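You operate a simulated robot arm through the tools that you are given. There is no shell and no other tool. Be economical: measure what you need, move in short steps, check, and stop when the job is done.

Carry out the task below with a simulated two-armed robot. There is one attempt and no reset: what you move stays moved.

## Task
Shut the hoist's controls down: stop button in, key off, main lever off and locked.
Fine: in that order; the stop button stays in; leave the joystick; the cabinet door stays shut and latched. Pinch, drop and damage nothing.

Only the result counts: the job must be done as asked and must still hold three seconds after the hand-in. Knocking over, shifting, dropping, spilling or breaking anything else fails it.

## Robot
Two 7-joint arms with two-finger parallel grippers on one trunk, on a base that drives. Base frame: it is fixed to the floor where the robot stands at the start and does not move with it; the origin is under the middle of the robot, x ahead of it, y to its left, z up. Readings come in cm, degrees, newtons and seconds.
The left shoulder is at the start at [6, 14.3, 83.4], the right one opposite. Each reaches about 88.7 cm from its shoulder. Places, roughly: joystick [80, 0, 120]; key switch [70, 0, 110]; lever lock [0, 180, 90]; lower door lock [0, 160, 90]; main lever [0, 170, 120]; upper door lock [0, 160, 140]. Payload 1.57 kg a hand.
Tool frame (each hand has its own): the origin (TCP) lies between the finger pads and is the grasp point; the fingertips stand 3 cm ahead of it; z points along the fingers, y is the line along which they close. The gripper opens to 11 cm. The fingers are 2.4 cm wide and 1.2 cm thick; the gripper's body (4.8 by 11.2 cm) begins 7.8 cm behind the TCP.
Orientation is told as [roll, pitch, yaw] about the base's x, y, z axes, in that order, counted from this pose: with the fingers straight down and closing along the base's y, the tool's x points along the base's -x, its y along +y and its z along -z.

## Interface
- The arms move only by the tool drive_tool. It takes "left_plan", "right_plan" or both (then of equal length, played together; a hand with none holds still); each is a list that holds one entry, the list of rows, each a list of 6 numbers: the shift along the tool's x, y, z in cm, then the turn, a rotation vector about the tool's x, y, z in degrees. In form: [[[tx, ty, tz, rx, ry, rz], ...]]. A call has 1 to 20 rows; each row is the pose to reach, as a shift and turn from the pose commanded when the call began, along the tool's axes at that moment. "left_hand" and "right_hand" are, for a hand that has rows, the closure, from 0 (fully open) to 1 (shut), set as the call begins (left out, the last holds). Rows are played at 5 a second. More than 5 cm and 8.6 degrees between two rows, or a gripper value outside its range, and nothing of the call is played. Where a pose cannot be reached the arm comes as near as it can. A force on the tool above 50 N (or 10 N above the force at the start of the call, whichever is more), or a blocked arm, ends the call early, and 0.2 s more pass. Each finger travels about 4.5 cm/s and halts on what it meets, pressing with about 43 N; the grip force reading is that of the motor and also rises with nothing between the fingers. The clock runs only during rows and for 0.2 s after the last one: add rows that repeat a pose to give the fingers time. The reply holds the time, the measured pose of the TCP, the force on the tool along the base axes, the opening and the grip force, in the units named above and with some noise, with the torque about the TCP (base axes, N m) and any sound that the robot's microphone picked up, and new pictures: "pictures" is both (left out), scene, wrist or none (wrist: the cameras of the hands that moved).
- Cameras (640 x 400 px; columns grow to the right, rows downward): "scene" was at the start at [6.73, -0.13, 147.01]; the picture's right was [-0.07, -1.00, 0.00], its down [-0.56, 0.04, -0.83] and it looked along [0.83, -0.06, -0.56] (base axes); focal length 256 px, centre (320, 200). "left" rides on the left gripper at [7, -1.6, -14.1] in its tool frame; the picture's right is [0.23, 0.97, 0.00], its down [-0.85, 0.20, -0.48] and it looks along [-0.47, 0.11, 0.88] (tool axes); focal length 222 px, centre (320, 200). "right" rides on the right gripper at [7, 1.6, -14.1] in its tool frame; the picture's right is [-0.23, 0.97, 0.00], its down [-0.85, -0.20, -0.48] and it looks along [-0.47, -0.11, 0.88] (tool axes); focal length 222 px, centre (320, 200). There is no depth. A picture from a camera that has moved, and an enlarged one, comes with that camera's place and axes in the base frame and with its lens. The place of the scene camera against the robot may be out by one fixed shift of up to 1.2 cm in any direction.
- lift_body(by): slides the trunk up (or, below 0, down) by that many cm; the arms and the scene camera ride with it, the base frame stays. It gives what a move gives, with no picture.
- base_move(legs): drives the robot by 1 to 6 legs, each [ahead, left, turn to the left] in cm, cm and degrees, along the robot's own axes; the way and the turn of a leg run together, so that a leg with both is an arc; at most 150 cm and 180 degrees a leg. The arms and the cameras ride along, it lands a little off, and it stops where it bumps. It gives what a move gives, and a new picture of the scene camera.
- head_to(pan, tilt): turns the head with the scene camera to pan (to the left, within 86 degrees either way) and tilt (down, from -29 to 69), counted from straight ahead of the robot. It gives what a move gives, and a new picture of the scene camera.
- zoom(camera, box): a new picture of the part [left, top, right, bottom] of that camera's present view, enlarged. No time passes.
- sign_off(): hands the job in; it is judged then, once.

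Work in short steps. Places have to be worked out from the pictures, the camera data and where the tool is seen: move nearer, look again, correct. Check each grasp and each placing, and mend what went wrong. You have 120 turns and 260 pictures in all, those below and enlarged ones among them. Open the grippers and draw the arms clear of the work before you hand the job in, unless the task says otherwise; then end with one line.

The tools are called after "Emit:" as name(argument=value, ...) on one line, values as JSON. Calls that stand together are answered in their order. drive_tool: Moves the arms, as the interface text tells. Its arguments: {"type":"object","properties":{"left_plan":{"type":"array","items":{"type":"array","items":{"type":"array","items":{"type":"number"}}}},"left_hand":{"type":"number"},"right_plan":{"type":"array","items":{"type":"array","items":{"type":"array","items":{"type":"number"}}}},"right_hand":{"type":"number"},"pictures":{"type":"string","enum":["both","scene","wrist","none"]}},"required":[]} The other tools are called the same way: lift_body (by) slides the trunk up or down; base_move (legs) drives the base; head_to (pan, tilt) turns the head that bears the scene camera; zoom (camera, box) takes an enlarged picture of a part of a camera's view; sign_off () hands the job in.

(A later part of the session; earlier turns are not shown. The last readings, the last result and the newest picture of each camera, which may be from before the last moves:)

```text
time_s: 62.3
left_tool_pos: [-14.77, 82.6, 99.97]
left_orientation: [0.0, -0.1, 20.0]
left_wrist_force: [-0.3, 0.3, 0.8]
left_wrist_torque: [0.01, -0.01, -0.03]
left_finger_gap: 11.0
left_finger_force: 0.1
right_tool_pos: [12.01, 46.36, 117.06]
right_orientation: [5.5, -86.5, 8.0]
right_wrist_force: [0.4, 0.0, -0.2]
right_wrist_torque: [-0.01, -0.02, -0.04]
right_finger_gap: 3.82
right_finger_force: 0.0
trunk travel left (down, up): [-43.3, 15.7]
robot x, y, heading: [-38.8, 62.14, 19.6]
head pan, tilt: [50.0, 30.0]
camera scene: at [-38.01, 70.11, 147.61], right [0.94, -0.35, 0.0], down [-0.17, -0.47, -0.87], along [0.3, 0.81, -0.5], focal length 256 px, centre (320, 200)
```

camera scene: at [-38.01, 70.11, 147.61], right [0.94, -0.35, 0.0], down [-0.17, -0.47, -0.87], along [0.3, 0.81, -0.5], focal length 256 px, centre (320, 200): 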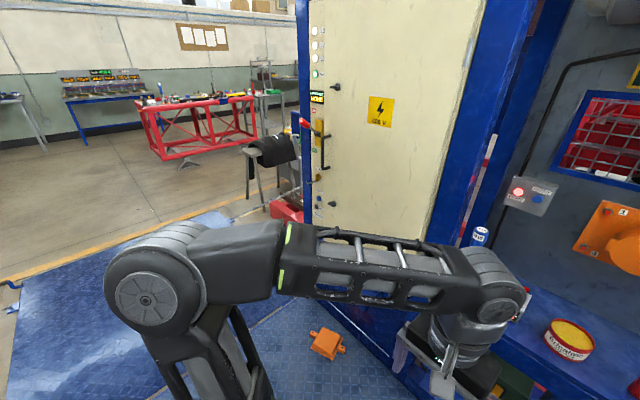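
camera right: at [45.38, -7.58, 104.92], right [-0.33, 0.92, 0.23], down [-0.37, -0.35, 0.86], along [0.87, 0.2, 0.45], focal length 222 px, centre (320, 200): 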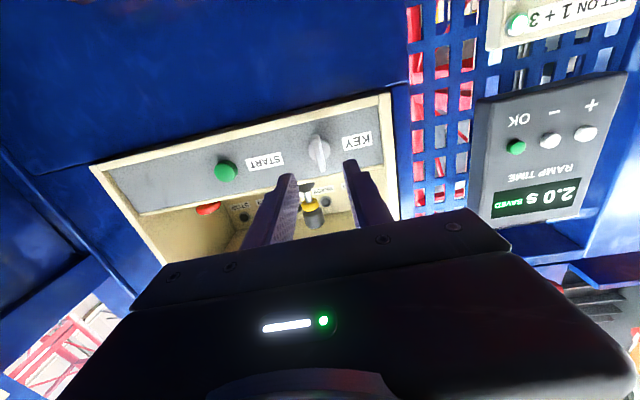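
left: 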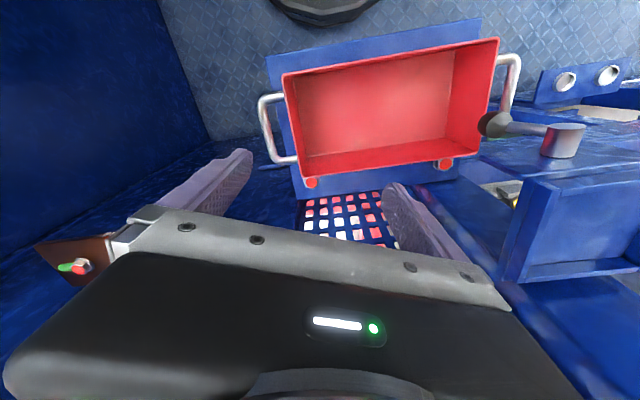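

Way is clear. Strafing another 68 cm to stand before the cabinet; the orange box on the floor stays ~30 cm ahead of the base.

Emit:
base_move(legs=[[0, 68, 0]])

Emit:
head_to(pan=10, tilt=25)

```text
time_s: 66.1
left_tool_pos: [-38.16, 147.01, 100.07]
left_orientation: [0.1, -0.1, 20.0]
left_wrist_force: [-0.6, 0.9, 0.9]
left_wrist_torque: [-0.04, 0.03, 0.0]
left_finger_gap: 11.02
left_finger_force: 0.0
right_tool_pos: [-11.28, 110.9, 117.03]
right_orientation: [5.3, -86.6, 8.4]
right_wrist_force: [-0.6, 0.7, -0.2]
right_wrist_torque: [-0.02, 0.02, 0.0]
right_finger_gap: 3.85
right_finger_force: 0.1
trunk travel left (down, up): [-43.3, 15.7]
robot x, y, heading: [-62.09, 126.63, 20.0]
head pan, tilt: [50.0, 30.0]
camera scene: at [-61.28, 134.41, 147.6], right [0.94, -0.34, 0.0], down [-0.17, -0.47, -0.87], along [0.3, 0.81, -0.5], focal length 256 px, centre (320, 200)
```

scene: 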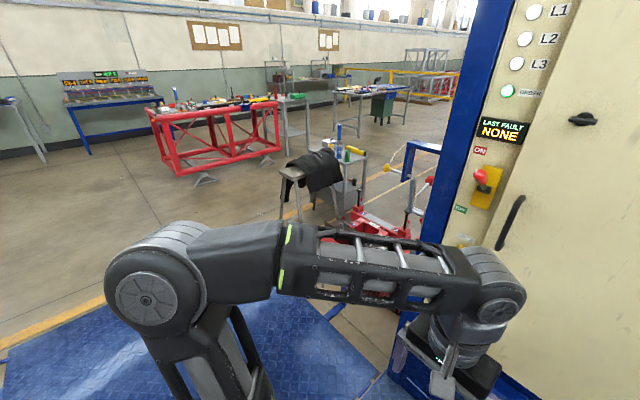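

```text
time_s: 67.2
left_tool_pos: [-38.13, 146.91, 100.11]
left_orientation: [0.0, -0.1, 20.1]
left_wrist_force: [0.6, -0.8, 0.0]
left_wrist_torque: [0.03, 0.0, -0.02]
left_finger_gap: 11.01
left_finger_force: 0.1
right_tool_pos: [-11.26, 110.85, 116.94]
right_orientation: [5.6, -86.6, 8.1]
right_wrist_force: [0.1, 0.1, 0.3]
right_wrist_torque: [0.01, 0.0, 0.0]
right_finger_gap: 3.85
right_finger_force: 0.1
trunk travel left (down, up): [-43.3, 15.7]
robot x, y, heading: [-62.32, 126.1, 20.1]
head pan, tilt: [10.0, 25.0]
camera scene: at [-56.39, 130.48, 148.4], right [0.5, -0.87, 0.0], down [-0.37, -0.21, -0.91], along [0.78, 0.45, -0.42], focal length 256 px, centre (320, 200)
```

scene: 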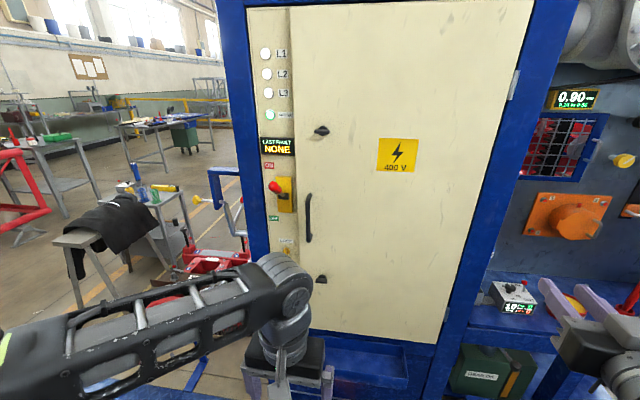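

Emit:
zoom(camera="scene", box=[240, 140, 360, 240])

Emit:
zoom(camera="scene", box=[240, 220, 360, 320])

```text
4.00 times, centred on (300, 190) of scene
camera zoom: at [-56.39, 130.48, 148.4], right [0.5, -0.87, 0.0], down [-0.37, -0.21, -0.91], along [0.78, 0.45, -0.42], focal length 1025 px, centre (400, 240)
```

zoom: 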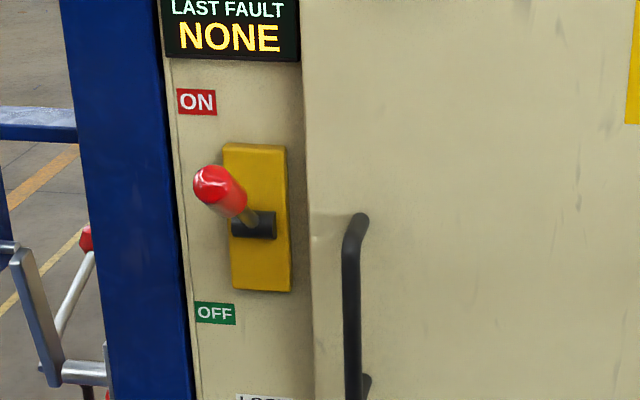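

```text
4.00 times, centred on (300, 270) of scene
camera zoom: at [-56.39, 130.48, 148.4], right [0.5, -0.87, 0.0], down [-0.37, -0.21, -0.91], along [0.78, 0.45, -0.42], focal length 1025 px, centre (400, -80)
```

zoom: 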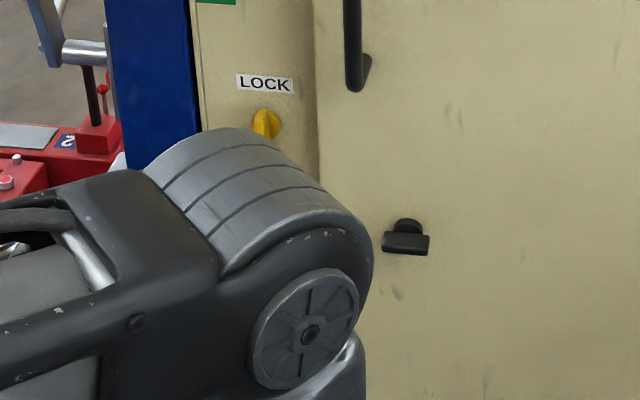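

The lever (red handle, up=ON, down=OFF), LOCK knob (yellow, below OFF) and door latches are visible. The estimate for the lever pivot is (-2,175,117). I bring the closed left hand forward, pitched to point at the panel.

Emit:
drive_tool(left_plan=[[[-2, 0.8, -1.4, 0, -8, 0], [-4, 1.6, -2.8, 0, -16, 0], [-6, 2.4, -4.2, 0, -24, 0], [-8, 3.2, -5.6, 0, -32, 0], [-10, 4, -7, 0, -40, 0], [-12, 4.8, -8.4, 0, -48, 0], [-14, 5.6, -9.8, 0, -56, 0], [-16, 6.4, -11.2, 0, -64, 0], [-18, 7.2, -12.6, 0, -72, 0], [-20, 8, -14, 0, -80, 0], [-20, 8, -14, 0, -80, 0]]], left_hand=1)

```text
time_s: 69.5
left_tool_pos: [-22.2, 161.03, 114.18]
left_orientation: [0.6, -80.1, 19.4]
left_wrist_force: [0.0, 0.6, 0.3]
left_wrist_torque: [-0.03, 0.03, 0.06]
left_finger_gap: 0.0
left_finger_force: 21.3
right_tool_pos: [-11.28, 110.69, 116.97]
right_orientation: [6.5, -86.6, 7.3]
right_wrist_force: [0.7, -0.2, -0.1]
right_wrist_torque: [0.03, -0.02, 0.04]
right_finger_gap: 3.84
right_finger_force: 0.1
trunk travel left (down, up): [-43.3, 15.7]
robot x, y, heading: [-62.56, 126.41, 20.0]
head pan, tilt: [10.0, 25.0]
camera scene: at [-56.46, 130.38, 148.41], right [0.5, -0.87, 0.0], down [-0.37, -0.21, -0.91], along [0.79, 0.45, -0.42], focal length 256 px, centre (320, 200)
camera left: at [-35.78, 154.28, 109.59], right [-0.37, 0.9, -0.22], down [-0.37, 0.07, 0.92], along [0.85, 0.42, 0.31], focal length 222 px, centre (320, 200)
```

scene: 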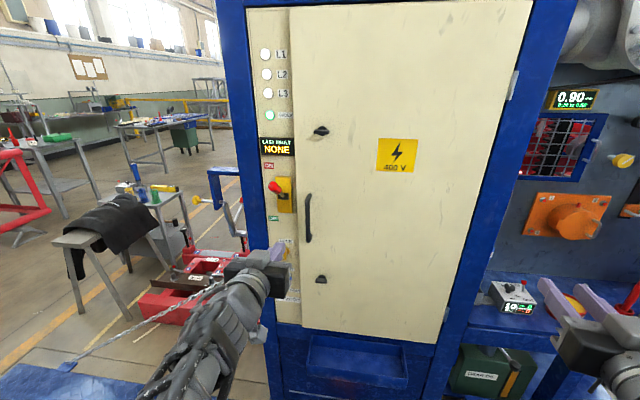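
left: 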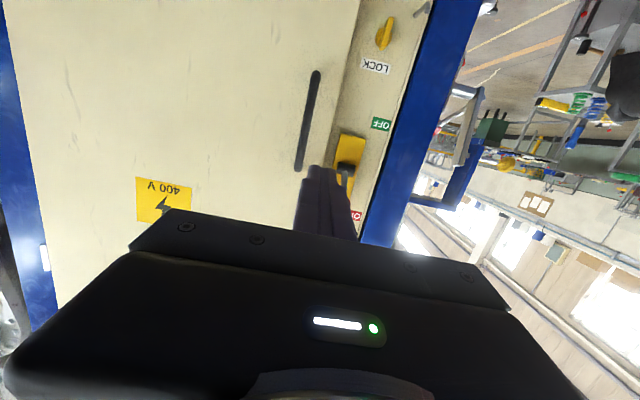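

Triangulated: LOCK knob ≈ (4.2,179,92), lever pivot ≈ (3.9,179,115.5), handle end ≈ (-3,177,120.5), panel ~66 cm along the heading. I'll straddle the handle with the open left hand; moving to ~8 cm in front first.

Emit:
drive_tool(left_plan=[[[-2.1, 2.1, 3.2, 0, 0, 0], [-4.2, 4.2, 6.4, 0, 0, 0], [-6.3, 6.3, 9.5, 0, 0, 0], [-8.4, 8.5, 12.5, 0, 0, 0], [-8.4, 8.5, 12.5, 0, 0, 0]]], left_hand=0.5, pictures="wrist")

Emit:
zoom(camera="scene", box=[220, 140, 340, 240])

```text
time_s: 70.8
left_tool_pos: [-12.12, 173.9, 120.1]
left_orientation: [0.4, -79.7, 19.7]
left_wrist_force: [-14.2, -10.3, -14.3]
left_wrist_torque: [0.31, 0.48, -0.65]
left_finger_gap: 5.91
left_finger_force: 2.4
right_tool_pos: [-11.39, 110.78, 116.98]
right_orientation: [5.8, -86.5, 7.8]
right_wrist_force: [-0.2, 0.6, -0.1]
right_wrist_torque: [-0.01, -0.01, 0.0]
right_finger_gap: 3.86
right_finger_force: 0.1
trunk travel left (down, up): [-43.3, 15.7]
robot x, y, heading: [-62.73, 126.38, 20.1]
head pan, tilt: [10.0, 25.0]
camera left: at [-25.87, 167.04, 115.65], right [-0.37, 0.9, -0.22], down [-0.37, 0.08, 0.93], along [0.85, 0.43, 0.3], focal length 222 px, centre (320, 200)
```

left: 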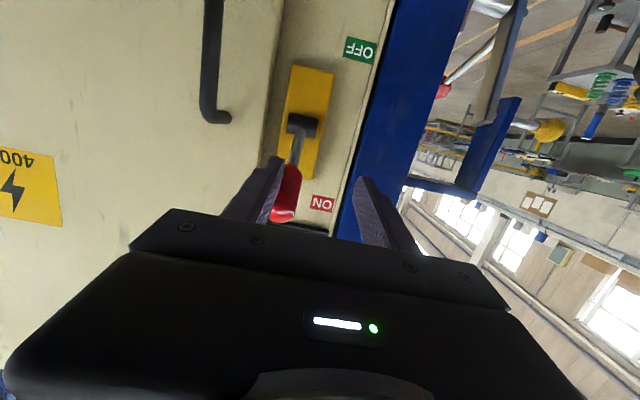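

```text
4.00 times, centred on (280, 190) of scene
camera zoom: at [-56.52, 130.39, 148.38], right [0.5, -0.87, 0.0], down [-0.37, -0.21, -0.91], along [0.79, 0.45, -0.42], focal length 1025 px, centre (480, 240)
```

zoom: 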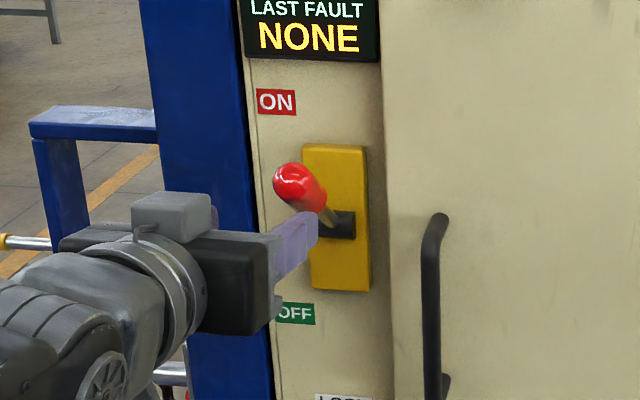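

The door-side finger is touching the handle: the lever lies ~3 cm more to the right than estimated. I shift right and back out, then re-view.

Emit:
drive_tool(left_plan=[[[0, -1, -1, 0, 0, 0], [0.1, -2, -3.5, 0, 0, 0], [0.3, -2.9, -6, 0, 0, 0], [0.3, -2.9, -6, 0, 0, 0]]], left_hand=0.4, pictures="wrist")

Emit:
zoom(camera="scene", box=[220, 140, 340, 240])

```text
time_s: 71.8
left_tool_pos: [-16.77, 169.15, 121.07]
left_orientation: [0.1, -80.2, 20.0]
left_wrist_force: [-0.3, 0.3, 0.6]
left_wrist_torque: [0.01, -0.01, 0.03]
left_finger_gap: 6.62
left_finger_force: 0.0
right_tool_pos: [-11.23, 110.87, 116.92]
right_orientation: [5.2, -86.6, 8.5]
right_wrist_force: [0.2, -0.7, 0.0]
right_wrist_torque: [0.01, 0.01, -0.03]
right_finger_gap: 3.84
right_finger_force: 0.0
trunk travel left (down, up): [-43.3, 15.7]
robot x, y, heading: [-62.28, 126.27, 19.7]
head pan, tilt: [10.0, 25.0]
camera left: at [-30.35, 162.36, 116.55], right [-0.37, 0.9, -0.22], down [-0.37, 0.08, 0.92], along [0.85, 0.43, 0.31], focal length 222 px, centre (320, 200)
```

left: 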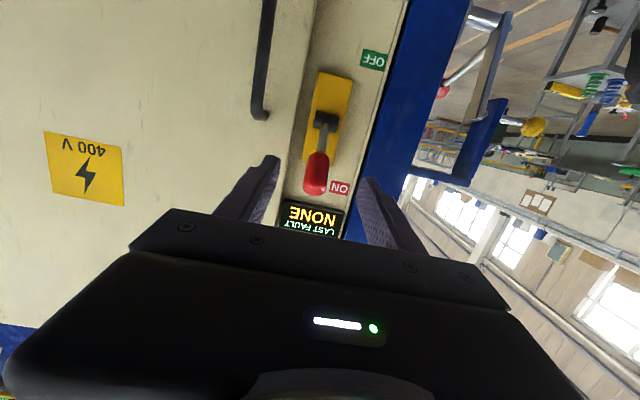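

```text
4.00 times, centred on (280, 190) of scene
camera zoom: at [-56.36, 130.49, 148.4], right [0.5, -0.87, 0.0], down [-0.37, -0.21, -0.91], along [0.79, 0.45, -0.42], focal length 1025 px, centre (480, 240)
```

zoom: 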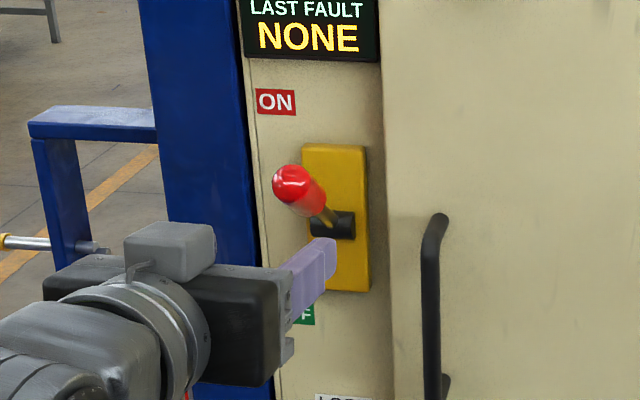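

Now the handle is centred between the fingers (tip ≈ 53 cm ahead-coordinate, z≈123, pivot z≈116). Advancing 15 cm to straddle the red grip, then close.

Emit:
drive_tool(left_plan=[[[-0.5, 0.1, 4, 0, 0, 0], [-1, 0.2, 8, 0, 0, 0], [-1.6, 0.3, 12, 0, 0, 0], [-2.1, 0.3, 15.3, 0, 0, 0], [-2.1, 0.3, 15.3, 0, 0, 0]]], pictures="wrist")

Emit:
zoom(camera="scene", box=[220, 140, 340, 240])

```text
time_s: 72.8
left_tool_pos: [-1.64, 168.32, 123.36]
left_orientation: [2.8, -83.1, 11.8]
left_wrist_force: [-4.1, -39.7, 7.2]
left_wrist_torque: [0.04, 0.18, 0.45]
left_finger_gap: 5.41
left_finger_force: 0.2
left hand out of reach, approached as far as the arm can: row 4, 5
right_tool_pos: [-11.53, 110.53, 117.02]
right_orientation: [6.7, -86.7, 7.2]
right_wrist_force: [-1.1, 0.7, 0.2]
right_wrist_torque: [-0.01, 0.02, -0.06]
right_finger_gap: 3.86
right_finger_force: 0.0
trunk travel left (down, up): [-43.3, 15.7]
robot x, y, heading: [-62.9, 126.44, 19.9]
head pan, tilt: [10.0, 25.0]
stopped in row 5 (left hand): the force on the tool passed its limit at 99 N (the readings are from after the stop); the commanded pose is now the measured one
camera left: at [-15.51, 162.88, 118.02], right [-0.27, 0.94, -0.22], down [-0.41, 0.09, 0.91], along [0.87, 0.34, 0.36], focal length 222 px, centre (320, 200)
```

left: 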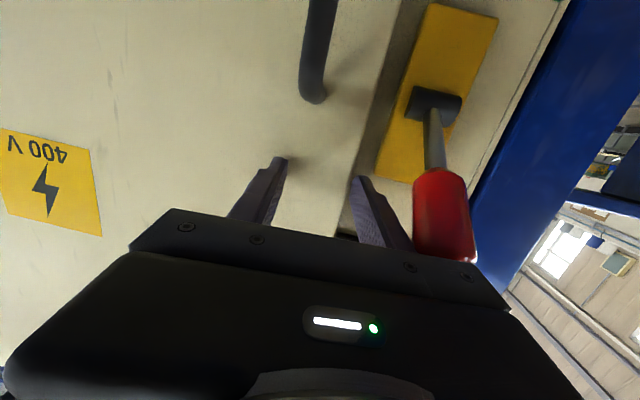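

```text
4.00 times, centred on (280, 190) of scene
camera zoom: at [-56.72, 130.07, 148.44], right [0.5, -0.87, 0.0], down [-0.36, -0.21, -0.91], along [0.79, 0.45, -0.42], focal length 1025 px, centre (480, 240)
```

zoom: 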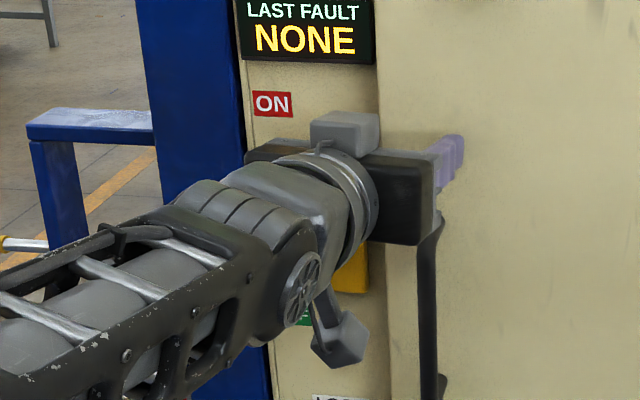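

The arm ran out of reach and veered right, pushing the lever sideways. I ease off right/back at once, then move the base closer.

Emit:
drive_tool(left_plan=[[[0, -0.8, -1, 0, 0, 0], [0, -1, -4, 0, 0, 0], [0, -1, -8, 0, 0, 0], [0, -1, -12, 0, 0, 0], [0, -1, -12, 0, 0, 0]]], pictures="wrist")

Emit:
zoom(camera="scene", box=[220, 140, 340, 240])

```text
time_s: 73.7
left_tool_pos: [-9.27, 167.15, 122.29]
left_orientation: [2.4, -81.0, 14.4]
left_wrist_force: [22.9, -19.1, -5.7]
left_wrist_torque: [-0.32, -0.11, -0.73]
left_finger_gap: 4.33
left_finger_force: 0.2
right_tool_pos: [-11.01, 110.38, 116.78]
right_orientation: [6.7, -86.3, 6.7]
right_wrist_force: [-0.2, -0.1, 0.2]
right_wrist_torque: [0.03, -0.03, -0.02]
right_finger_gap: 3.85
right_finger_force: 0.0
trunk travel left (down, up): [-43.3, 15.7]
robot x, y, heading: [-62.38, 126.44, 19.6]
head pan, tilt: [10.0, 25.0]
stopped in row 4 (left hand): the force on the tool passed its limit at 55 N (the readings are from after the stop); the commanded pose is now the measured one
camera left: at [-23.21, 161.21, 117.56], right [-0.31, 0.92, -0.22], down [-0.38, 0.09, 0.92], along [0.87, 0.37, 0.32], focal length 222 px, centre (320, 200)
```

left: 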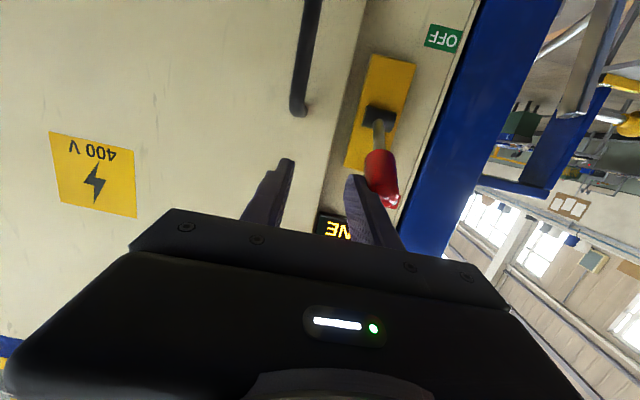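

```text
4.00 times, centred on (280, 190) of scene
camera zoom: at [-55.93, 130.22, 148.39], right [0.49, -0.87, 0.0], down [-0.37, -0.21, -0.91], along [0.79, 0.45, -0.42], focal length 1025 px, centre (480, 240)
```

zoom: 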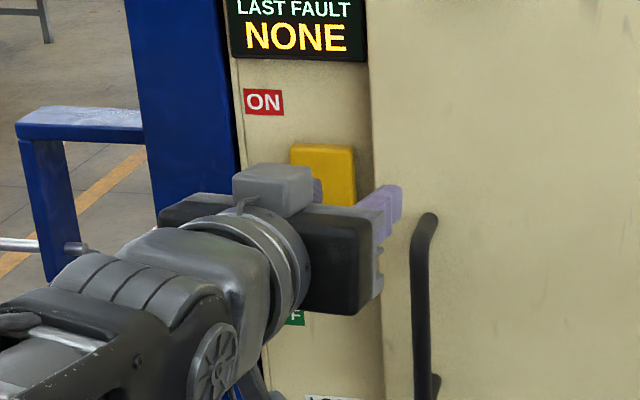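

Finger still rubs the handle's right side; move purely right 2 cm to free it, then back.

Emit:
drive_tool(left_plan=[[[0, -1, 0.3, 0, 0, 0], [0, -2.2, 0.3, 0, 0, 0], [0, -2.5, -2, 0, 0, 0], [0, -2.5, -5, 0, 0, 0], [0, -2.5, -8, 0, 0, 0], [0, -2.5, -8, 0, 0, 0]]], pictures="wrist")

Emit:
zoom(camera="scene", box=[220, 140, 340, 240])

```text
time_s: 75.1
left_tool_pos: [-16.73, 163.35, 123.68]
left_orientation: [1.3, -81.1, 16.3]
left_wrist_force: [0.3, -0.8, 0.3]
left_wrist_torque: [-0.01, 0.0, 0.02]
left_finger_gap: 6.62
left_finger_force: 0.1
right_tool_pos: [-11.27, 110.65, 116.92]
right_orientation: [5.1, -86.4, 8.5]
right_wrist_force: [0.4, 0.4, 0.6]
right_wrist_torque: [0.01, 0.01, -0.02]
right_finger_gap: 3.86
right_finger_force: 0.1
trunk travel left (down, up): [-43.3, 15.7]
robot x, y, heading: [-62.1, 126.69, 19.8]
head pan, tilt: [10.0, 25.0]
camera left: at [-30.58, 157.21, 118.87], right [-0.33, 0.92, -0.22], down [-0.38, 0.08, 0.92], along [0.86, 0.39, 0.33], focal length 222 px, centre (320, 200)
```

left: 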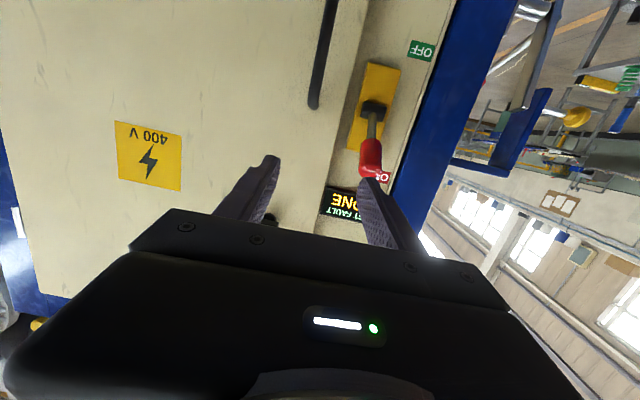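

```text
4.00 times, centred on (280, 190) of scene
camera zoom: at [-56.36, 130.49, 148.4], right [0.5, -0.87, 0.0], down [-0.37, -0.21, -0.91], along [0.79, 0.45, -0.42], focal length 1025 px, centre (480, 240)
```

zoom: 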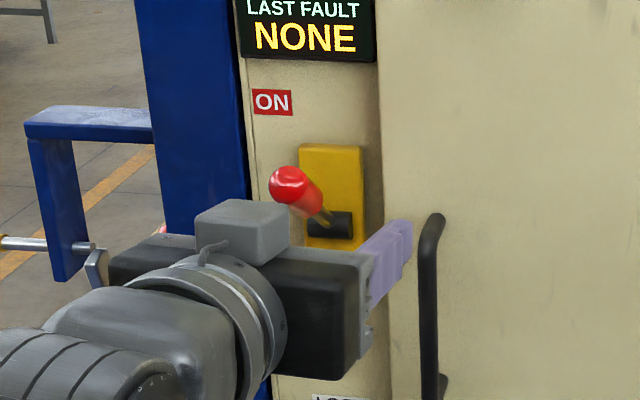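

Free and the lever intact. I retract the hand, move the base 8 cm closer and lift the trunk 8 cm for a comfortable reach.

Emit:
drive_tool(left_plan=[[[0, 0, -4, 0, 0, 0], [0, 0, -8, 0, 0, 0], [0, 0, -8, 0, 0, 0]]], pictures="none")

Emit:
lift_body(by=7)

Emit:
base_move(legs=[[9, 0, 0]])

```text
time_s: 75.9
left_tool_pos: [-24.19, 161.0, 124.98]
left_orientation: [1.3, -81.1, 16.2]
left_wrist_force: [-0.1, -0.3, -0.1]
left_wrist_torque: [-0.01, 0.0, -0.01]
left_finger_gap: 6.6
left_finger_force: 0.1
right_tool_pos: [-11.29, 110.8, 116.9]
right_orientation: [5.1, -86.4, 8.5]
right_wrist_force: [0.7, 0.1, -0.4]
right_wrist_torque: [-0.01, -0.01, -0.01]
right_finger_gap: 3.84
right_finger_force: 0.1
trunk travel left (down, up): [-43.3, 15.7]
robot x, y, heading: [-62.48, 126.7, 20.0]
head pan, tilt: [10.0, 25.0]
```

```text
time_s: 77.0
left_tool_pos: [-24.23, 160.98, 132.01]
left_orientation: [1.4, -81.0, 16.2]
left_wrist_force: [0.8, 0.5, 0.0]
left_wrist_torque: [-0.03, -0.01, 0.03]
left_finger_gap: 6.61
left_finger_force: 0.1
right_tool_pos: [-11.37, 110.66, 123.93]
right_orientation: [5.2, -86.4, 8.4]
right_wrist_force: [0.0, 0.2, -1.1]
right_wrist_torque: [-0.04, -0.03, -0.02]
right_finger_gap: 3.86
right_finger_force: 0.0
trunk travel left (down, up): [-50.3, 8.7]
robot x, y, heading: [-62.27, 125.98, 19.7]
head pan, tilt: [10.0, 25.0]
```

```text
time_s: 78.1
left_tool_pos: [-15.53, 164.06, 131.92]
left_orientation: [1.3, -81.0, 16.1]
left_wrist_force: [0.4, 0.7, 0.4]
left_wrist_torque: [0.01, 0.04, 0.0]
left_finger_gap: 6.58
left_finger_force: 0.0
right_tool_pos: [-2.83, 113.87, 123.96]
right_orientation: [5.2, -86.5, 8.5]
right_wrist_force: [0.2, -0.9, 0.5]
right_wrist_torque: [0.02, -0.04, -0.03]
right_finger_gap: 3.82
right_finger_force: 0.0
trunk travel left (down, up): [-50.3, 8.7]
robot x, y, heading: [-53.98, 129.33, 19.7]
head pan, tilt: [10.0, 25.0]
camera scene: at [-47.78, 133.56, 155.4], right [0.5, -0.87, 0.0], down [-0.37, -0.21, -0.91], along [0.79, 0.45, -0.42], focal length 256 px, centre (320, 200)
```

scene: 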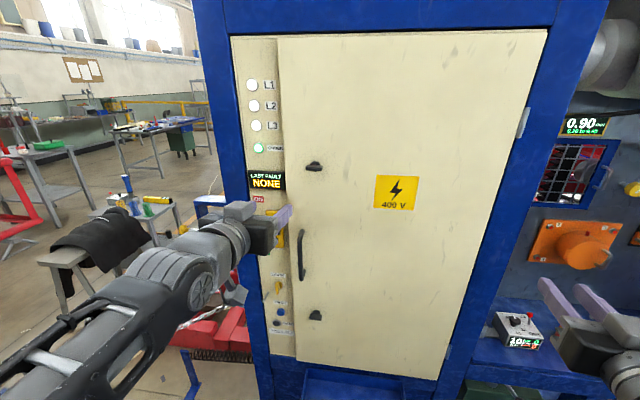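

Now aim the hand in line with the handle, 6–7 cm short of it, with yaw corrected to 20°.

Emit:
drive_tool(left_plan=[[[2.2, 1.2, 1.2, -1, 0, 0], [4.4, 2.4, 2.4, -2, 0, 0], [6.6, 3.6, 3.6, -3, 0, 0], [8.8, 4.8, 4.8, -3.9, 0, 0], [10.7, 5.9, 5.8, -3.9, 0, 0], [10.7, 5.9, 5.8, -3.9, 0, 0]]], pictures="wrist")

Emit:
zoom(camera="scene", box=[210, 160, 330, 260])

```text
time_s: 79.5
left_tool_pos: [-13.66, 170.78, 120.54]
left_orientation: [5.2, -81.1, 16.0]
left_wrist_force: [-0.7, 0.8, 0.1]
left_wrist_torque: [0.01, 0.01, 0.01]
left_finger_gap: 6.61
left_finger_force: 0.1
right_tool_pos: [-3.04, 113.57, 123.96]
right_orientation: [5.3, -86.6, 8.1]
right_wrist_force: [-0.7, 0.3, 0.4]
right_wrist_torque: [-0.02, -0.03, -0.02]
right_finger_gap: 3.83
right_finger_force: 0.1
trunk travel left (down, up): [-50.3, 8.7]
robot x, y, heading: [-54.03, 129.39, 19.7]
head pan, tilt: [10.0, 25.0]
camera left: at [-27.12, 163.8, 115.71], right [-0.39, 0.9, -0.21], down [-0.39, 0.05, 0.92], along [0.84, 0.44, 0.33], focal length 222 px, centre (320, 200)
```

left: 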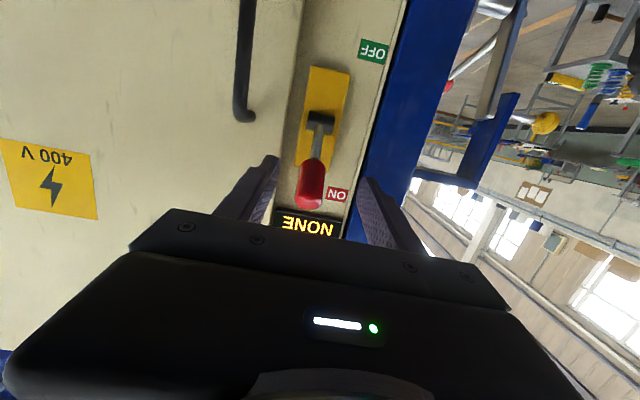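

```text
4.00 times, centred on (270, 210) of scene
camera zoom: at [-47.98, 133.47, 155.41], right [0.5, -0.87, 0.0], down [-0.37, -0.21, -0.91], along [0.79, 0.45, -0.42], focal length 1025 px, centre (520, 160)
```

zoom: 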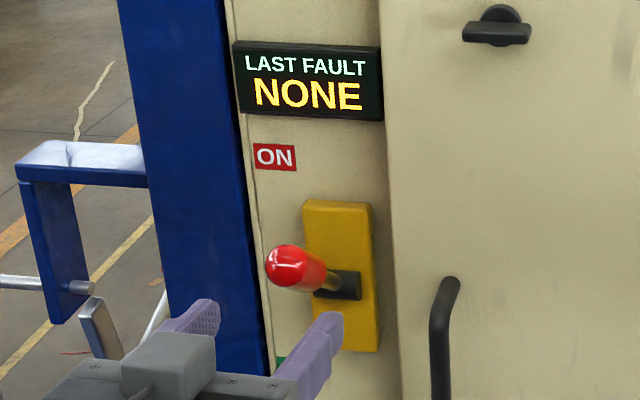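

Aligned: lever at left-coordinate 165.3 vs tool 165.2. Advancing 11.5 cm in steps.

Emit:
drive_tool(left_plan=[[[-0.6, 0, 3.8, 0, 0, 0], [-1.2, 0, 7.6, 0, 0, 0], [-1.8, 0, 11.3, 0, 0, 0], [-1.8, 0, 11.3, 0, 0, 0]]], pictures="wrist")

Emit:
zoom(camera="scene", box=[210, 160, 330, 260])

```text
time_s: 80.5
left_tool_pos: [-3.27, 174.94, 120.75]
left_orientation: [5.1, -81.3, 16.2]
left_wrist_force: [-16.7, -6.5, 1.7]
left_wrist_torque: [0.05, -0.27, -0.15]
left_finger_gap: 6.6
left_finger_force: 0.0
right_tool_pos: [-3.19, 113.68, 123.97]
right_orientation: [5.6, -86.7, 7.9]
right_wrist_force: [0.3, 0.1, -0.7]
right_wrist_torque: [0.01, 0.01, -0.03]
right_finger_gap: 3.86
right_finger_force: 0.0
trunk travel left (down, up): [-50.3, 8.7]
robot x, y, heading: [-53.53, 129.42, 19.9]
head pan, tilt: [10.0, 25.0]
camera left: at [-16.64, 167.96, 115.84], right [-0.39, 0.9, -0.21], down [-0.39, 0.05, 0.92], along [0.84, 0.44, 0.33], focal length 222 px, centre (320, 200)
```

left: 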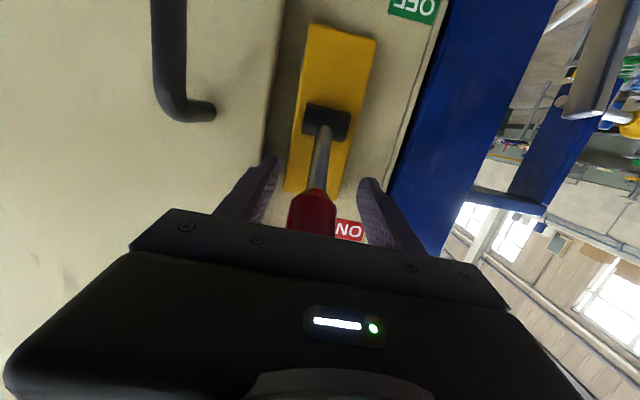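

```text
4.00 times, centred on (270, 210) of scene
camera zoom: at [-48.32, 133.38, 155.42], right [0.5, -0.87, 0.0], down [-0.36, -0.21, -0.91], along [0.79, 0.45, -0.42], focal length 1025 px, centre (520, 160)
```

zoom: 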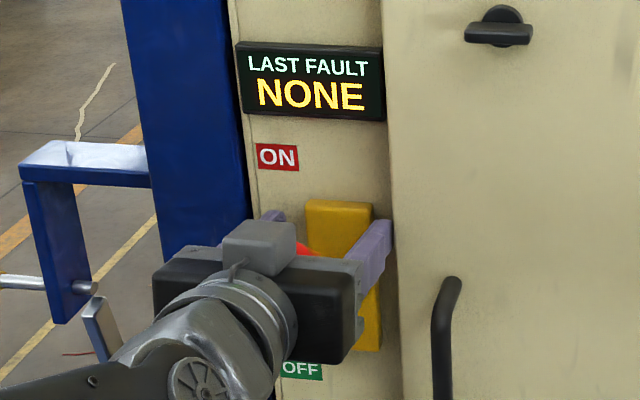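

The handle's end touches the palm lightly (17 N). I back 1.3 cm and close on the grip.

Emit:
drive_tool(left_plan=[[[0.2, 0, -1.3, 0, 0, 0], [0.2, 0, -1.3, 0, 0, 0]]], pictures="none")

Emit:
drive_tool(left_plan=[[[0, 0, 0, 0, 0, 0], [0, 0, 0, 0, 0, 0], [0, 0, 0, 0, 0, 0], [0, 0, 0, 0, 0, 0]]], left_hand=1, pictures="wrist")

```text
time_s: 81.1
left_tool_pos: [-4.1, 174.49, 120.48]
left_orientation: [5.1, -81.1, 16.2]
left_wrist_force: [0.9, -0.2, 0.1]
left_wrist_torque: [-0.03, 0.0, 0.01]
left_finger_gap: 6.61
left_finger_force: 0.1
right_tool_pos: [-2.89, 113.73, 124.01]
right_orientation: [5.0, -86.5, 8.4]
right_wrist_force: [0.0, -0.1, -0.6]
right_wrist_torque: [-0.01, 0.01, 0.0]
right_finger_gap: 3.85
right_finger_force: 0.1
trunk travel left (down, up): [-50.3, 8.7]
robot x, y, heading: [-53.95, 129.29, 19.5]
head pan, tilt: [10.0, 25.0]
```

```text
time_s: 82.1
left_tool_pos: [-3.93, 174.12, 120.44]
left_orientation: [6.0, -81.0, 15.0]
left_wrist_force: [6.3, -15.9, -2.6]
left_wrist_torque: [0.02, 0.03, 0.27]
left_finger_gap: 2.68
left_finger_force: 28.2
right_tool_pos: [-2.88, 113.44, 124.0]
right_orientation: [7.0, -86.5, 6.5]
right_wrist_force: [-0.5, 0.2, 0.8]
right_wrist_torque: [-0.01, -0.01, -0.04]
right_finger_gap: 3.84
right_finger_force: 0.0
trunk travel left (down, up): [-50.3, 8.7]
robot x, y, heading: [-54.32, 129.67, 19.7]
head pan, tilt: [10.0, 25.0]
camera left: at [-17.46, 167.16, 115.74], right [-0.38, 0.9, -0.21], down [-0.38, 0.05, 0.92], along [0.84, 0.43, 0.33], focal length 222 px, centre (320, 200)
```

left: 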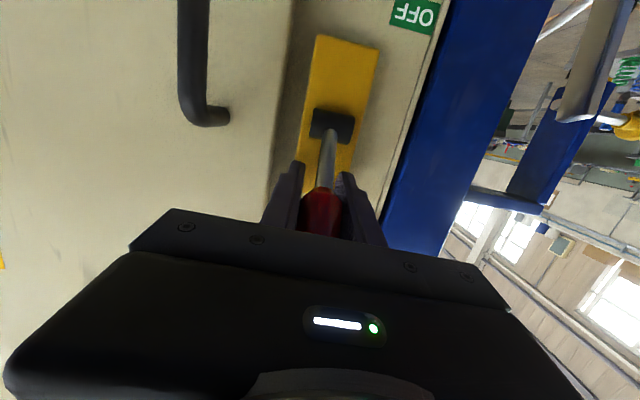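

Gripped (2.7 cm). I swing the handle down along the arc about the pivot, first half.

Emit:
drive_tool(left_plan=[[[0.7, 0, -0.2, 0, 0, 0], [1.37, 0, -0.37, 0, 0, 0], [2.1, 0, -0.47, 0, 0, 0], [2.81, 0, -0.54, 0, 0, 0], [3.5, 0, -0.55, 0, 0, 0], [4.25, 0, -0.52, 0, 0, 0]]], pictures="wrist")

Emit:
zoom(camera="scene", box=[210, 160, 330, 260])

```text
time_s: 83.5
left_tool_pos: [-5.38, 173.58, 116.67]
left_orientation: [6.8, -81.2, 14.3]
left_wrist_force: [0.9, -24.5, 15.1]
left_wrist_torque: [0.43, -0.45, 0.6]
left_finger_gap: 2.66
left_finger_force: 37.5
right_tool_pos: [-3.08, 113.33, 123.93]
right_orientation: [8.6, -86.6, 5.0]
right_wrist_force: [0.0, -0.5, -0.8]
right_wrist_torque: [-0.01, -0.03, 0.01]
right_finger_gap: 3.83
right_finger_force: 0.0
trunk travel left (down, up): [-50.3, 8.7]
robot x, y, heading: [-54.3, 129.47, 19.7]
head pan, tilt: [10.0, 25.0]
camera left: at [-18.82, 166.64, 111.77], right [-0.38, 0.9, -0.21], down [-0.39, 0.05, 0.92], along [0.84, 0.43, 0.33], focal length 222 px, centre (320, 200)
```

left: 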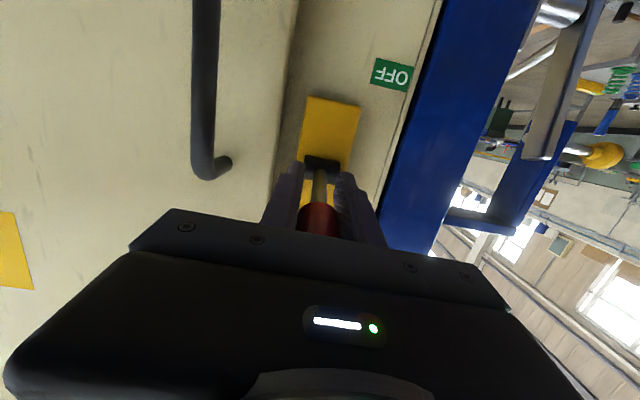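

```text
4.00 times, centred on (270, 210) of scene
camera zoom: at [-48.11, 132.96, 155.42], right [0.5, -0.87, 0.0], down [-0.37, -0.21, -0.91], along [0.79, 0.45, -0.42], focal length 1025 px, centre (520, 160)
```

zoom: 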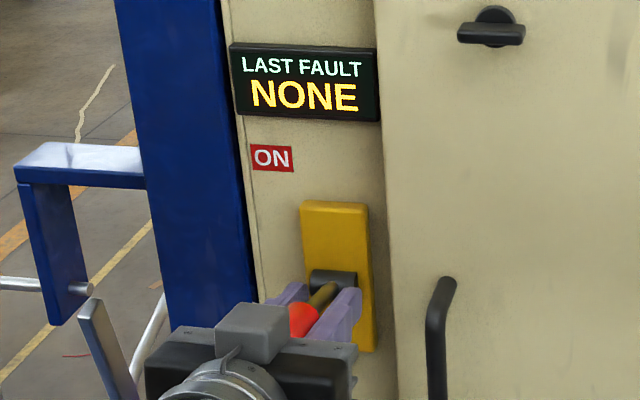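

Moving well (lever about level now). Continue down, relieving the small sideways load.

Emit:
drive_tool(left_plan=[[[0.7, -0.2, 0.1, 0, 0, 0], [1.42, -0.3, 0.23, 0, 0, 0], [2.1, -0.3, 0.42, 0, 0, 0], [2.81, -0.3, 0.65, 0, 0, 0], [3.5, -0.3, 0.95, 0, 0, 0], [4.12, -0.3, 1.26, 0, 0, 0], [4.75, -0.3, 1.62, 0, 0, 0], [5.33, -0.3, 2.03, 0, 0, 0]]], pictures="wrist")

Emit:
zoom(camera="scene", box=[210, 160, 330, 260])

```text
time_s: 85.3
left_tool_pos: [-4.36, 173.85, 110.8]
left_orientation: [5.8, -80.9, 15.4]
left_wrist_force: [-25.1, -33.9, -8.2]
left_wrist_torque: [0.89, -1.74, 2.0]
left_finger_gap: 2.65
left_finger_force: 37.1
right_tool_pos: [-3.28, 113.32, 124.07]
right_orientation: [8.4, -86.7, 5.3]
right_wrist_force: [0.2, 0.4, -1.2]
right_wrist_torque: [-0.01, 0.02, -0.01]
right_finger_gap: 3.84
right_finger_force: 0.0
trunk travel left (down, up): [-50.3, 8.7]
robot x, y, heading: [-54.0, 129.72, 20.0]
head pan, tilt: [10.0, 25.0]
camera left: at [-17.96, 166.95, 106.05], right [-0.38, 0.9, -0.21], down [-0.38, 0.05, 0.92], along [0.84, 0.43, 0.32], focal length 222 px, centre (320, 200)
```

left: 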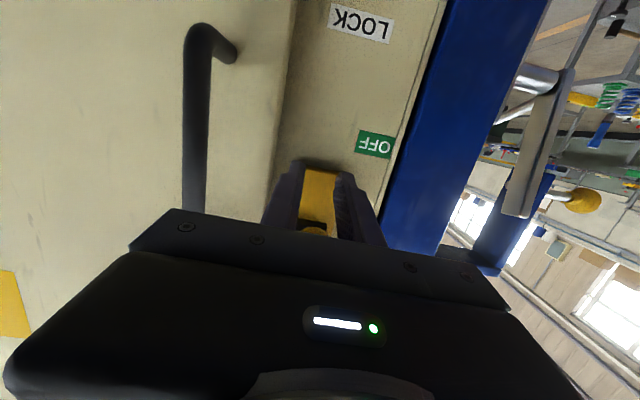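

```text
4.00 times, centred on (270, 210) of scene
camera zoom: at [-48.38, 132.96, 155.41], right [0.5, -0.87, 0.0], down [-0.36, -0.21, -0.91], along [0.79, 0.45, -0.42], focal length 1025 px, centre (520, 160)
```

zoom: 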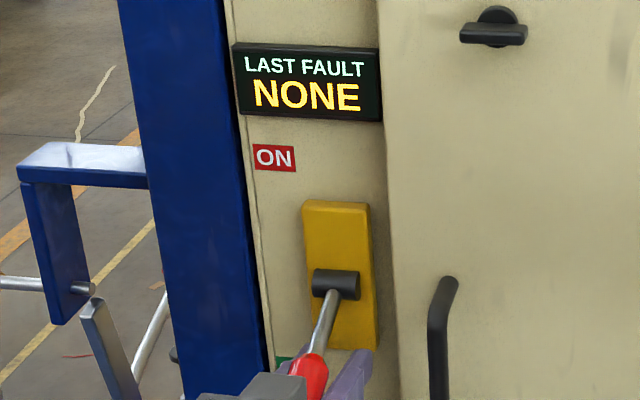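

Lever is well below level; the load is mostly me pushing forward. I relax back 0.5 cm and push down a bit more.

Emit:
drive_tool(left_plan=[[[0.1, -0.3, -0.5, 0, 0, 0], [0.8, -0.4, -0.4, 0, 0, 0], [1.5, -0.4, -0.1, 0, 0, 0], [2, -0.4, 0.1, 0, 0, 0]]], pictures="scene")

Emit:
zoom(camera="scene", box=[210, 160, 330, 260])

```text
time_s: 86.3
left_tool_pos: [-3.96, 174.12, 109.07]
left_orientation: [5.9, -81.4, 15.6]
left_wrist_force: [19.2, 0.8, 13.6]
left_wrist_torque: [-0.23, 0.35, 0.72]
left_finger_gap: 2.63
left_finger_force: 37.3
right_tool_pos: [-2.8, 113.64, 123.91]
right_orientation: [6.0, -86.5, 7.6]
right_wrist_force: [-0.4, 0.0, -0.4]
right_wrist_torque: [0.02, -0.02, 0.06]
right_finger_gap: 3.85
right_finger_force: 0.0
trunk travel left (down, up): [-50.3, 8.7]
robot x, y, heading: [-53.72, 129.79, 19.9]
head pan, tilt: [10.0, 25.0]
camera scene: at [-47.71, 133.44, 155.42], right [0.5, -0.87, 0.0], down [-0.37, -0.21, -0.91], along [0.79, 0.45, -0.42], focal length 256 px, centre (320, 200)
```

scene: 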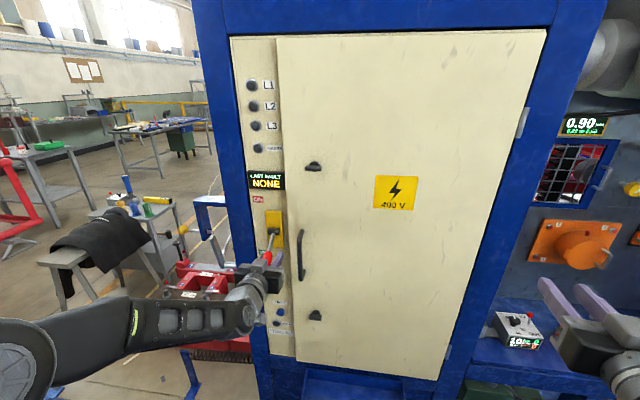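

```text
4.00 times, centred on (270, 210) of scene
camera zoom: at [-47.71, 133.44, 155.42], right [0.5, -0.87, 0.0], down [-0.37, -0.21, -0.91], along [0.79, 0.45, -0.42], focal length 1025 px, centre (520, 160)
```

zoom: 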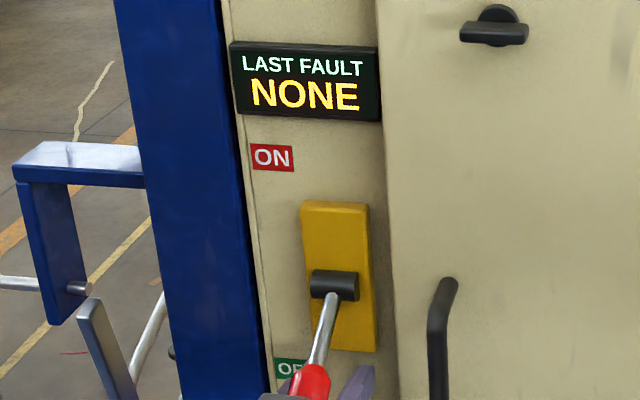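

L1–L3 lamps are out: main is off. I push a little more along the arc to find the end stop.

Emit:
drive_tool(left_plan=[[[0.3, 0, 0.5, 0, 0, 0], [0.7, 0, 0.95, 0, 0, 0], [1.1, 0, 1.4, 0, 0, 0], [1.5, 0, 1.9, 0, 0, 0]]], pictures="none")

Emit:
zoom(camera="scene", box=[210, 180, 330, 280])

```text
time_s: 87.3
left_tool_pos: [-3.09, 174.37, 107.44]
left_orientation: [5.8, -81.4, 15.7]
left_wrist_force: [-23.2, -11.4, 16.8]
left_wrist_torque: [-0.37, 0.72, 0.26]
left_finger_gap: 2.56
left_finger_force: 37.4
right_tool_pos: [-3.44, 113.52, 124.19]
right_orientation: [6.8, -86.8, 6.9]
right_wrist_force: [0.6, 0.3, 0.0]
right_wrist_torque: [-0.02, 0.0, 0.01]
right_finger_gap: 3.87
right_finger_force: 0.0
trunk travel left (down, up): [-50.3, 8.7]
robot x, y, heading: [-54.07, 129.14, 19.8]
head pan, tilt: [10.0, 25.0]
```

```text
4.00 times, centred on (270, 230) of scene
camera zoom: at [-48.51, 133.2, 155.45], right [0.5, -0.87, 0.0], down [-0.36, -0.21, -0.91], along [0.79, 0.45, -0.42], focal length 1025 px, centre (520, 80)
```

zoom: 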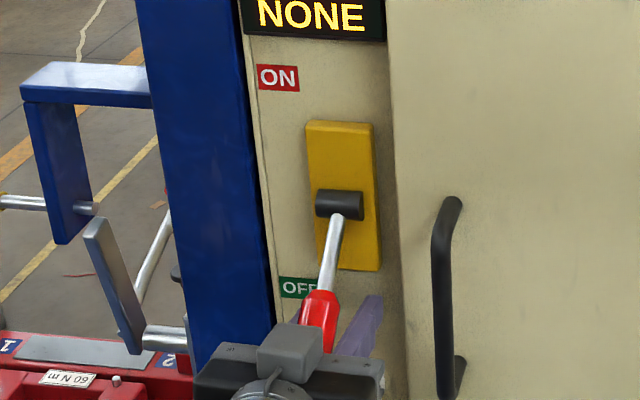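

Emit:
drive_tool(left_plan=[[[0.4, 0, 0.1, 0, 0, 0], [0.8, 0, 0.4, 0, 0, 0], [1.1, 0, 0.7, 0, 0, 0]]], pictures="none")

Emit:
zoom(camera="scene", box=[210, 180, 330, 280])

```text
time_s: 87.9
left_tool_pos: [-2.93, 174.68, 107.3]
left_orientation: [7.5, -82.4, 14.1]
left_wrist_force: [-30.9, -15.3, 17.3]
left_wrist_torque: [-0.59, 0.94, 0.2]
left_finger_gap: 2.59
left_finger_force: 37.5
right_tool_pos: [-3.57, 113.39, 124.08]
right_orientation: [6.8, -86.8, 6.8]
right_wrist_force: [-0.1, -0.1, 0.3]
right_wrist_torque: [0.01, 0.0, -0.05]
right_finger_gap: 3.83
right_finger_force: 0.0
trunk travel left (down, up): [-50.3, 8.7]
robot x, y, heading: [-54.11, 129.59, 19.9]
head pan, tilt: [10.0, 25.0]
stopped in row 3 (left hand): the force on the tool passed its limit at 53 N (the readings are from after the stop); the commanded pose is now the measured one
```

```text
4.00 times, centred on (270, 230) of scene
camera zoom: at [-48.73, 133.11, 155.42], right [0.5, -0.87, 0.0], down [-0.36, -0.21, -0.91], along [0.79, 0.45, -0.42], focal length 1025 px, centre (520, 80)
```

zoom: 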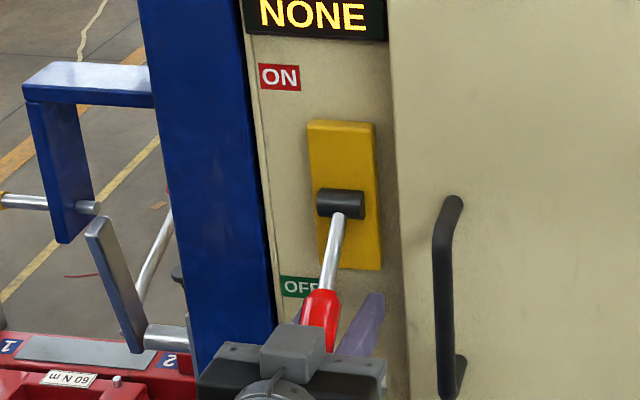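

End stop reached. I open the hand wide, back out and check that the lever stays down.

Emit:
drive_tool(left_plan=[[[0, 0, -0.2, 0, 0, 0], [0, 0, -0.2, 0, 0, 0], [0, 0, -0.2, 0, 0, 0], [0, 0, -0.2, 0, 0, 0], [-0.3, 0, -3, 0, 0, 0], [-0.6, 0, -7, 0, 0, 0], [-1, 0, -11, 0, 0, 0], [-1, 0, -15, 0, 0, 0], [-1, 0, -15, 0, 0, 0]]], left_hand=0.3, pictures="wrist")

Emit:
zoom(camera="scene", box=[210, 180, 350, 340])

```text
time_s: 89.9
left_tool_pos: [-12.74, 171.61, 111.2]
left_orientation: [6.2, -81.7, 15.2]
left_wrist_force: [0.6, 0.9, 0.5]
left_wrist_torque: [0.03, 0.02, 0.0]
left_finger_gap: 7.67
left_finger_force: 0.1
left hand out of reach, approached as far as the arm can: row 7, 8, 9
right_tool_pos: [-2.86, 113.75, 123.98]
right_orientation: [5.4, -86.6, 8.3]
right_wrist_force: [1.1, 0.8, 0.4]
right_wrist_torque: [0.03, 0.03, -0.03]
right_finger_gap: 3.86
right_finger_force: 0.0
trunk travel left (down, up): [-50.3, 8.7]
robot x, y, heading: [-54.29, 129.76, 19.8]
head pan, tilt: [10.0, 25.0]
camera left: at [-26.03, 164.61, 106.31], right [-0.39, 0.9, -0.21], down [-0.4, 0.04, 0.92], along [0.83, 0.44, 0.34], focal length 222 px, centre (320, 200)
```

left: 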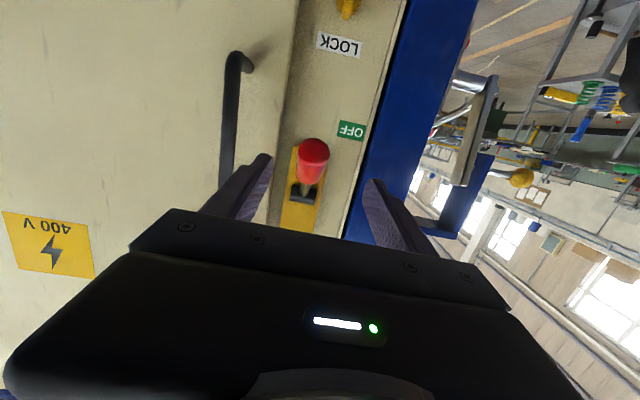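

```text
2.50 times, centred on (280, 260) of scene
camera zoom: at [-48.01, 133.48, 155.4], right [0.5, -0.87, 0.0], down [-0.37, -0.21, -0.91], along [0.79, 0.45, -0.42], focal length 640 px, centre (420, 50)
```

zoom: 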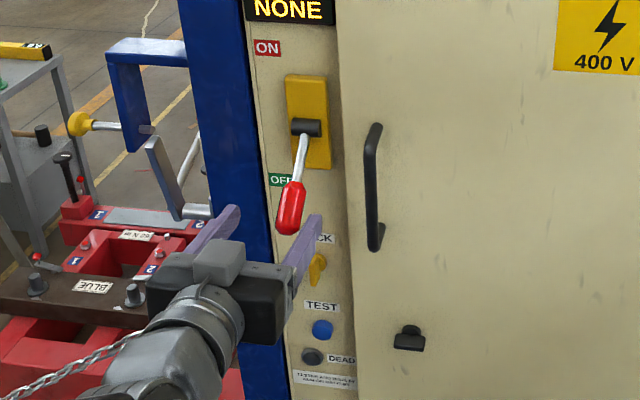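

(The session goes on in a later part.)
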